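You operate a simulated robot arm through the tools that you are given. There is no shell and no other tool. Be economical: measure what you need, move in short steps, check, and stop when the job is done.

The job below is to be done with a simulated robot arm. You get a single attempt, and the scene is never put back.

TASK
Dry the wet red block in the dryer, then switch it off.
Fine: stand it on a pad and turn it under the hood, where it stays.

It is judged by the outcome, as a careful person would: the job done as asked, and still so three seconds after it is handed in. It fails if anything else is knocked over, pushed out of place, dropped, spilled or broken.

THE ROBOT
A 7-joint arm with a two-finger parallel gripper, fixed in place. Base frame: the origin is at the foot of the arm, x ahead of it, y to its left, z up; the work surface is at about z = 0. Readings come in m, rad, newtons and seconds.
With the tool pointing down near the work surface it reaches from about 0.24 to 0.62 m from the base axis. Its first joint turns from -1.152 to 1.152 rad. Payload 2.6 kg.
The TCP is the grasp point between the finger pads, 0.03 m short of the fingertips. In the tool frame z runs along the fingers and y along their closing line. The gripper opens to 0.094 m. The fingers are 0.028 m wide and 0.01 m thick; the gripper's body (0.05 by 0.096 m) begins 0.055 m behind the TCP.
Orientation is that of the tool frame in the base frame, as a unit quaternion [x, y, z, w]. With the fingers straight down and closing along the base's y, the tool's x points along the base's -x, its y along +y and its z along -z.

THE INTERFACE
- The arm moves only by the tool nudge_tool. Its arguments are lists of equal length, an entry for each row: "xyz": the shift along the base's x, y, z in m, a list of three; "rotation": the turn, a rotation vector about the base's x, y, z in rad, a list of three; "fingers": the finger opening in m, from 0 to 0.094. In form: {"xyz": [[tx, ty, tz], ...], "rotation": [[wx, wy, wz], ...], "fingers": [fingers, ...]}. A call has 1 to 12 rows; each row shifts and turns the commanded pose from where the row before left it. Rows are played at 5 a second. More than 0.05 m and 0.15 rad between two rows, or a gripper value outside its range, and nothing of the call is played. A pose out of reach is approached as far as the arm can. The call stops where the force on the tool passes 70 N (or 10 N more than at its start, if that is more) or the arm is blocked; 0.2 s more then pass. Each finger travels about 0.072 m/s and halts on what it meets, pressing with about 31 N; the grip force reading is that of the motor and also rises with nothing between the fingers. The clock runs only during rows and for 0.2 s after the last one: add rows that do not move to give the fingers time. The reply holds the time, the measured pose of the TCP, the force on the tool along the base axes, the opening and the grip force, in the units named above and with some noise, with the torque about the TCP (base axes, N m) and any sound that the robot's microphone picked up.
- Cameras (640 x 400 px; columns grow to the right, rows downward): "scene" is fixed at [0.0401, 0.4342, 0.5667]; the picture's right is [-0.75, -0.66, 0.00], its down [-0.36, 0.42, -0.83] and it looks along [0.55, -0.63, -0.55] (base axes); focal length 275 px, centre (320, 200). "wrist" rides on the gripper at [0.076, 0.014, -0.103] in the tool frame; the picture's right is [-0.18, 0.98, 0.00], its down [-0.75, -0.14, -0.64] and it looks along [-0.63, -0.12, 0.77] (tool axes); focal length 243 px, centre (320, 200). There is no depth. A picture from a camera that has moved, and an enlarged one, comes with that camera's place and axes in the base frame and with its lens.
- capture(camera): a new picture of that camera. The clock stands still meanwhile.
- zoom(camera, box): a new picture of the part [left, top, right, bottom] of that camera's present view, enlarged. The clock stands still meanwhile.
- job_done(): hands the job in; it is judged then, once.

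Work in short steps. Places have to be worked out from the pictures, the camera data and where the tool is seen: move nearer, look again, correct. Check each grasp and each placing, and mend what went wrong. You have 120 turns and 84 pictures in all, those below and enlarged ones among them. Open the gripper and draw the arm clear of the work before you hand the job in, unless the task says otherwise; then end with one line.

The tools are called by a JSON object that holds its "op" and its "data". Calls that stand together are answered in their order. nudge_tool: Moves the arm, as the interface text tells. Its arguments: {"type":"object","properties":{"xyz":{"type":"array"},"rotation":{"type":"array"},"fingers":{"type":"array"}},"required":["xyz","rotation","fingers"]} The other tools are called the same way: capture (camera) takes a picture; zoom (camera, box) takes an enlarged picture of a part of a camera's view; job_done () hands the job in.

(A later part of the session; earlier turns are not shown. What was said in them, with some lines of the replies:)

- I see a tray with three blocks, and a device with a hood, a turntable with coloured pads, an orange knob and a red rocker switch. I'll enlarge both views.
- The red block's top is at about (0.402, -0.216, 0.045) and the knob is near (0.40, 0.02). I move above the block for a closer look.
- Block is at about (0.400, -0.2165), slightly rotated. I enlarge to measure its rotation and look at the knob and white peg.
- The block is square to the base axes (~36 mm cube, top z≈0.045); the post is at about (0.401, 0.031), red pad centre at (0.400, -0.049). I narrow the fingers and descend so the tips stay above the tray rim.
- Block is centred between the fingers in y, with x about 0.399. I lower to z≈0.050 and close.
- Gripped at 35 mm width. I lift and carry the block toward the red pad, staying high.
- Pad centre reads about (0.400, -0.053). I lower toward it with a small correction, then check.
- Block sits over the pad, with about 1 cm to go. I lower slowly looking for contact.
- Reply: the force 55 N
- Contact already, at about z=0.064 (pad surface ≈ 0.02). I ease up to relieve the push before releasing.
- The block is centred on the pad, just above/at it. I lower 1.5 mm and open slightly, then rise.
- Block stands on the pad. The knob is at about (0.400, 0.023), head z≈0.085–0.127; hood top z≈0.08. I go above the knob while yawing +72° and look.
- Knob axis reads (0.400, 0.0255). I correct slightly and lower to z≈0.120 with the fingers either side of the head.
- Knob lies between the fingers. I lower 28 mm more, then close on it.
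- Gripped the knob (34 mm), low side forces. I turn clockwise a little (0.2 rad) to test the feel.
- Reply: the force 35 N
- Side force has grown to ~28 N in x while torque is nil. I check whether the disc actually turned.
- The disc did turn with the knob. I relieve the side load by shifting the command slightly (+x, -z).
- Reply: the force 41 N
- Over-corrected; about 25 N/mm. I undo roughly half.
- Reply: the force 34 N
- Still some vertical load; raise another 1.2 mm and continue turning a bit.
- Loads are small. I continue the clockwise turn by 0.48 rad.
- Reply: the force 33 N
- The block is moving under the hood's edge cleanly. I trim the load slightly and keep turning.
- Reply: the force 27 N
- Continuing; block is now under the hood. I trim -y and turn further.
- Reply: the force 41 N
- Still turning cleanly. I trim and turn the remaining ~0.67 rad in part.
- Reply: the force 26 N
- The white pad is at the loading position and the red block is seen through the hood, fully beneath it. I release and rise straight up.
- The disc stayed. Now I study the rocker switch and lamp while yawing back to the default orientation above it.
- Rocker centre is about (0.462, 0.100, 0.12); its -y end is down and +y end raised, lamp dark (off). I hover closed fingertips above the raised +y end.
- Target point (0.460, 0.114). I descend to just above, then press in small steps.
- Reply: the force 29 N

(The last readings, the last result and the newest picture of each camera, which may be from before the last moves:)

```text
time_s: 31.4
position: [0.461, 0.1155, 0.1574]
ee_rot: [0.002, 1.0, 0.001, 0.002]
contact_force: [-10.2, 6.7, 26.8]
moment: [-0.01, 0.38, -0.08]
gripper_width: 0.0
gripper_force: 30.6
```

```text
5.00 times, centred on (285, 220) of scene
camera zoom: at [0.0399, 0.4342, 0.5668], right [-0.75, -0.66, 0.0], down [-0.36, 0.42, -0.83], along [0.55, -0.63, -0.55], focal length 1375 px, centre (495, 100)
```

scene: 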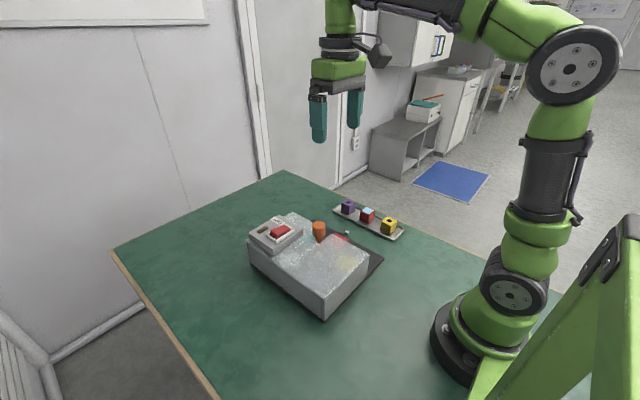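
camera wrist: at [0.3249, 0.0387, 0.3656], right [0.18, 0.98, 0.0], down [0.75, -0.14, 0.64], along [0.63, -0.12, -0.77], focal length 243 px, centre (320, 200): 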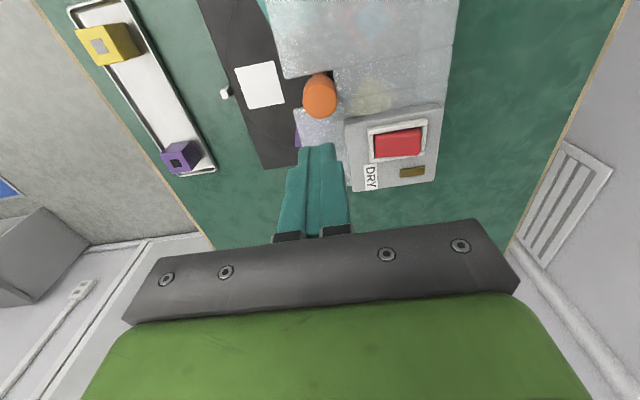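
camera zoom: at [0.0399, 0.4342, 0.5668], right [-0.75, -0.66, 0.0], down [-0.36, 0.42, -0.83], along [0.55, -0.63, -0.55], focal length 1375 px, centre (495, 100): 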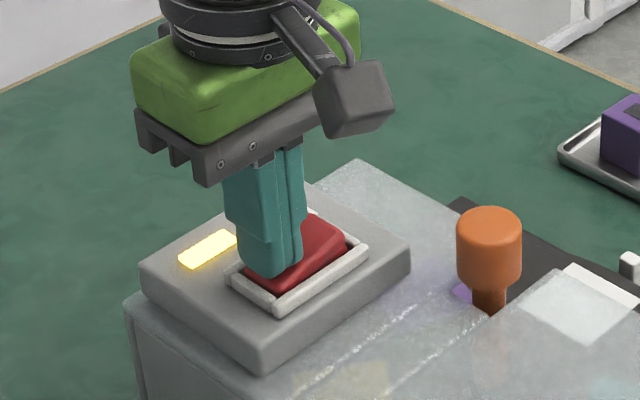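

The rocker flipped and the lamp lit: the dryer is on. I lift off and shift toward the -y end while waiting, and watch the block.

{"op": "nudge_tool", "data": {"xyz": [[0, 0, 0.02], [0, 0, 0.03], [0, 0, 0], [0, 0, 0]], "rotation": [[0, 0, 0], [0, 0, 0], [0, 0, 0], [0, 0, 0]], "fingers": [0, 0, 0, 0]}}

{"op": "zoom", "data": {"camera": "scene", "box": [240, 190, 370, 300]}}

```text
time_s: 32.4
position: [0.4607, 0.1135, 0.2046]
ee_rot: [0.001, 1.0, 0.0, 0.0]
contact_force: [0.4, -0.1, 0.3]
moment: [0.0, 0.0, 0.0]
gripper_width: 0.0
gripper_force: 31.4
```

```text
3.64 times, centred on (305, 245) of scene
camera zoom: at [0.0401, 0.4342, 0.5667], right [-0.75, -0.66, 0.0], down [-0.36, 0.42, -0.83], along [0.55, -0.63, -0.55], focal length 1000 px, centre (374, 36)
```

zoom: 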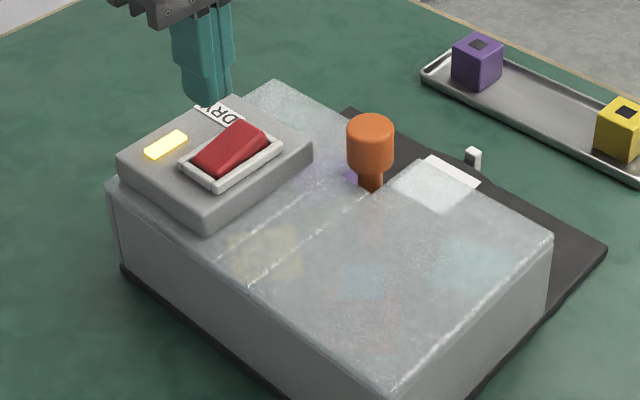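

Dryer running (lamp lit). I move above the -y end of the rocker and wait.

{"op": "nudge_tool", "data": {"xyz": [[0, -0.029, 0], [0, 0, 0], [0, 0, 0], [0, 0, 0], [0, 0, 0], [0, 0, 0], [0, 0, 0], [0, 0, 0], [0, 0, 0], [0, 0, 0], [0, 0, 0], [0, 0, 0]], "rotation": [[0, 0, 0], [0, 0, 0], [0, 0, 0], [0, 0, 0], [0, 0, 0], [0, 0, 0], [0, 0, 0], [0, 0, 0], [0, 0, 0], [0, 0, 0], [0, 0, 0], [0, 0, 0]], "fingers": [0, 0, 0, 0, 0, 0, 0, 0, 0, 0, 0, 0]}}

{"op": "zoom", "data": {"camera": "scene", "box": [240, 190, 370, 300]}}

```text
time_s: 35.0
position: [0.4608, 0.0855, 0.2038]
ee_rot: [0.001, 1.0, 0.0, 0.001]
contact_force: [0.6, -0.4, 0.3]
moment: [0.01, 0.0, 0.01]
gripper_width: 0.0003
gripper_force: 30.7
```

```text
3.64 times, centred on (305, 245) of scene
camera zoom: at [0.0401, 0.4342, 0.5667], right [-0.75, -0.66, 0.0], down [-0.36, 0.42, -0.83], along [0.55, -0.63, -0.55], focal length 1000 px, centre (374, 36)
```

zoom: 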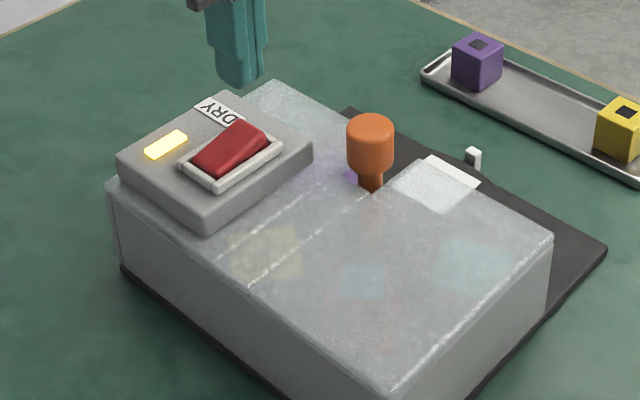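

The blue patch may be fading. I look closer at the block under the hood, then wait further.

{"op": "zoom", "data": {"camera": "scene", "box": [290, 235, 340, 275]}}

{"op": "nudge_tool", "data": {"xyz": [[0, 0, 0], [0, 0, 0], [0, 0, 0], [0, 0, 0], [0, 0, 0], [0, 0, 0], [0, 0, 0], [0, 0, 0], [0, 0, 0], [0, 0, 0], [0, 0, 0], [0, 0, 0]], "rotation": [[0, 0, 0], [0, 0, 0], [0, 0, 0], [0, 0, 0], [0, 0, 0], [0, 0, 0], [0, 0, 0], [0, 0, 0], [0, 0, 0], [0, 0, 0], [0, 0, 0], [0, 0, 0]], "fingers": [0, 0, 0, 0, 0, 0, 0, 0, 0, 0, 0, 0]}}

{"op": "zoom", "data": {"camera": "scene", "box": [290, 235, 340, 275]}}

```text
10.00 times, centred on (315, 255) of scene
camera zoom: at [0.0401, 0.4342, 0.5667], right [-0.75, -0.66, 0.0], down [-0.36, 0.42, -0.83], along [0.55, -0.63, -0.55], focal length 2749 px, centre (370, -350)
```

zoom: 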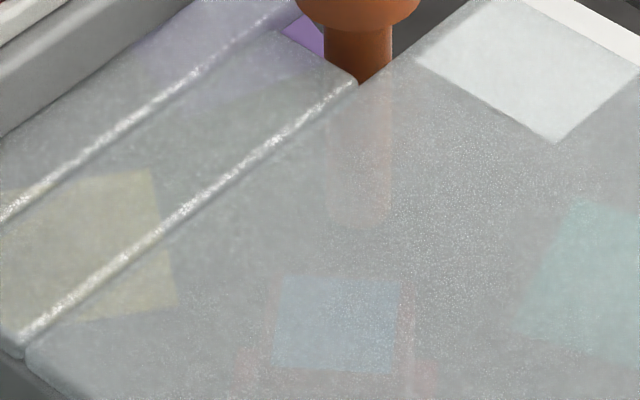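

```text
time_s: 37.6
position: [0.4612, 0.0854, 0.2038]
ee_rot: [0.001, 1.0, -0.001, 0.0]
contact_force: [0.4, 0.0, 0.7]
moment: [0.01, 0.01, -0.01]
gripper_width: 0.0002
gripper_force: 31.2
```

```text
10.00 times, centred on (315, 255) of scene
camera zoom: at [0.0401, 0.4342, 0.5667], right [-0.75, -0.66, 0.0], down [-0.36, 0.42, -0.83], along [0.55, -0.63, -0.55], focal length 2749 px, centre (370, -350)
```

zoom: 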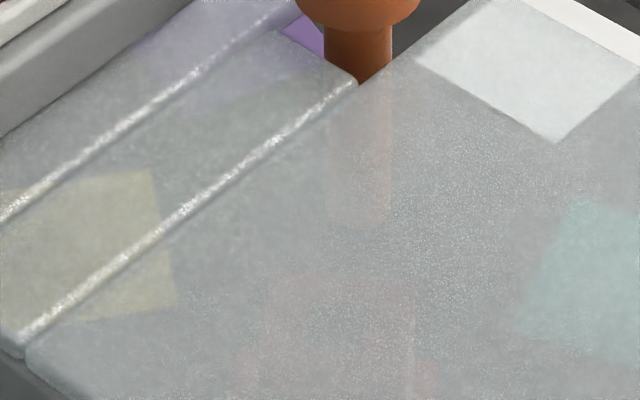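

The blue wet film has vanished: the block is dry. I switch off now by pressing the -y end.

{"op": "nudge_tool", "data": {"xyz": [[0, 0, -0.03], [0, 0, -0.012], [0, 0, -0.005], [0, 0, -0.003], [0, 0, 0]], "rotation": [[0, 0, 0], [0, 0, 0], [0, 0, 0], [0, 0, 0], [0, 0, 0]], "fingers": [0, 0, 0, 0, 0]}}

{"op": "zoom", "data": {"camera": "scene", "box": [240, 180, 370, 290]}}

```text
time_s: 38.8
position: [0.4625, 0.0841, 0.1575]
ee_rot: [0.003, 1.0, 0.0, 0.002]
contact_force: [-13.5, -10.0, 28.4]
moment: [-0.06, 0.5, 0.17]
gripper_width: 0.0
gripper_force: 30.8
```

```text
3.64 times, centred on (305, 235) of scene
camera zoom: at [0.0399, 0.4342, 0.5668], right [-0.75, -0.66, 0.0], down [-0.36, 0.42, -0.83], along [0.55, -0.63, -0.55], focal length 1000 px, centre (374, 73)
```

zoom: 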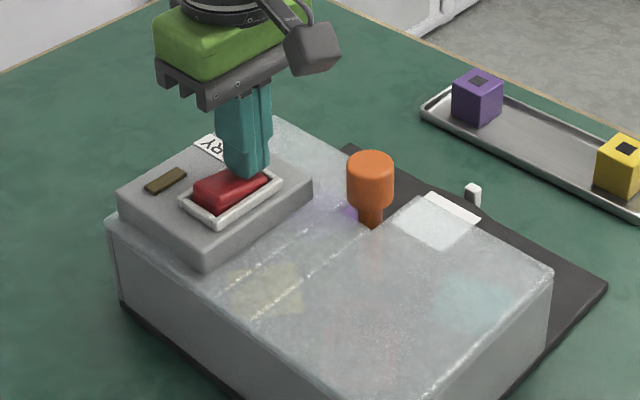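

Lamp is off. I lift away, open the gripper and draw back, then take a final look.

{"op": "nudge_tool", "data": {"xyz": [[0, 0, 0.02], [0, 0, 0.04], [0, 0, 0.05], [0, 0, 0.04], [-0.02, -0.02, 0.02], [0, 0, 0], [0, 0, 0]], "rotation": [[0, 0, 0], [0, 0, 0], [0, 0, 0], [0, 0, 0], [0, 0, 0], [0, 0, 0], [0, 0, 0]], "fingers": [0, 0, 0.02, 0.05, 0.08, 0.09, 0.09]}}

{"op": "zoom", "data": {"camera": "scene", "box": [230, 180, 420, 330]}}

{"op": "zoom", "data": {"camera": "scene", "box": [290, 235, 340, 275]}}

{"op": "capture", "data": {"camera": "wrist"}}

```text
time_s: 40.4
position: [0.4418, 0.0653, 0.3237]
ee_rot: [0.001, 1.0, -0.001, 0.0]
contact_force: [1.1, 0.8, -0.1]
moment: [-0.01, -0.01, 0.0]
gripper_width: 0.0901
gripper_force: 0.0
```

```text
2.67 times, centred on (325, 255) of scene
camera zoom: at [0.0401, 0.4342, 0.5667], right [-0.75, -0.66, 0.0], down [-0.36, 0.42, -0.83], along [0.55, -0.63, -0.55], focal length 733 px, centre (307, 53)
```

zoom: 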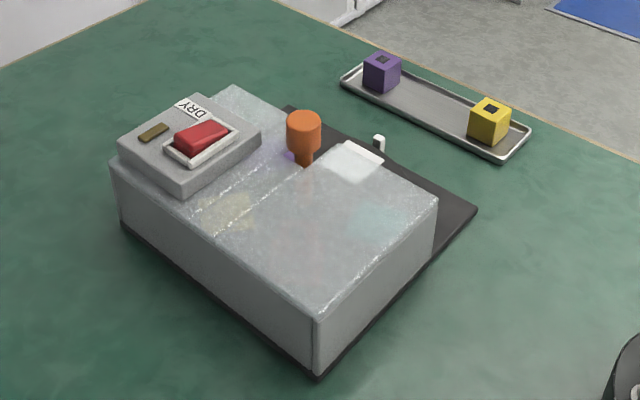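

```text
10.00 times, centred on (315, 255) of scene
camera zoom: at [0.0401, 0.4342, 0.5667], right [-0.75, -0.66, 0.0], down [-0.36, 0.42, -0.83], along [0.55, -0.63, -0.55], focal length 2749 px, centre (370, -350)
```

zoom: 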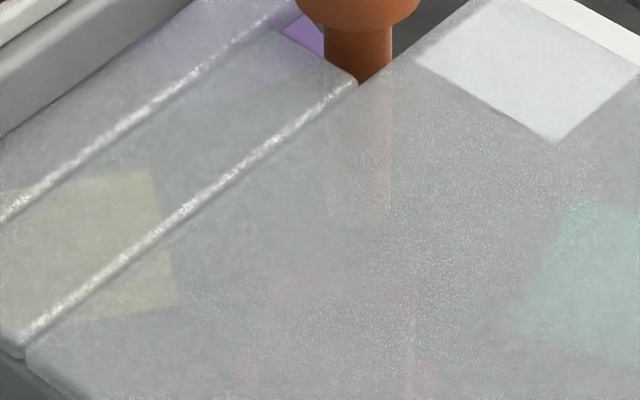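

```text
36 pictures are left
camera wrist: at [0.3646, 0.0792, 0.4276], right [0.19, 0.98, 0.0], down [0.75, -0.14, 0.64], along [0.63, -0.12, -0.77], focal length 243 px, centre (320, 200)
```

wrist: 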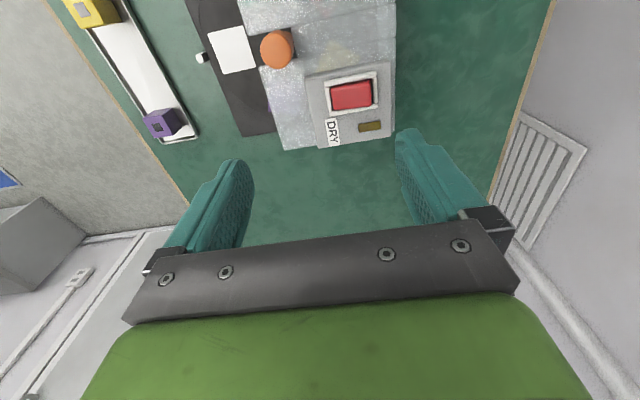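

The red block is dry and upright on its pad under the hood. The lamp is off, the rocker is in the off position, the other blocks are undisturbed and the arm is clear, so I hand in.

{"op": "job_done", "data": {}}

```text
The job is handed in.
```

The red block was dried and left standing on its pad under the hood, the dryer is switched off, and the job is handed in.
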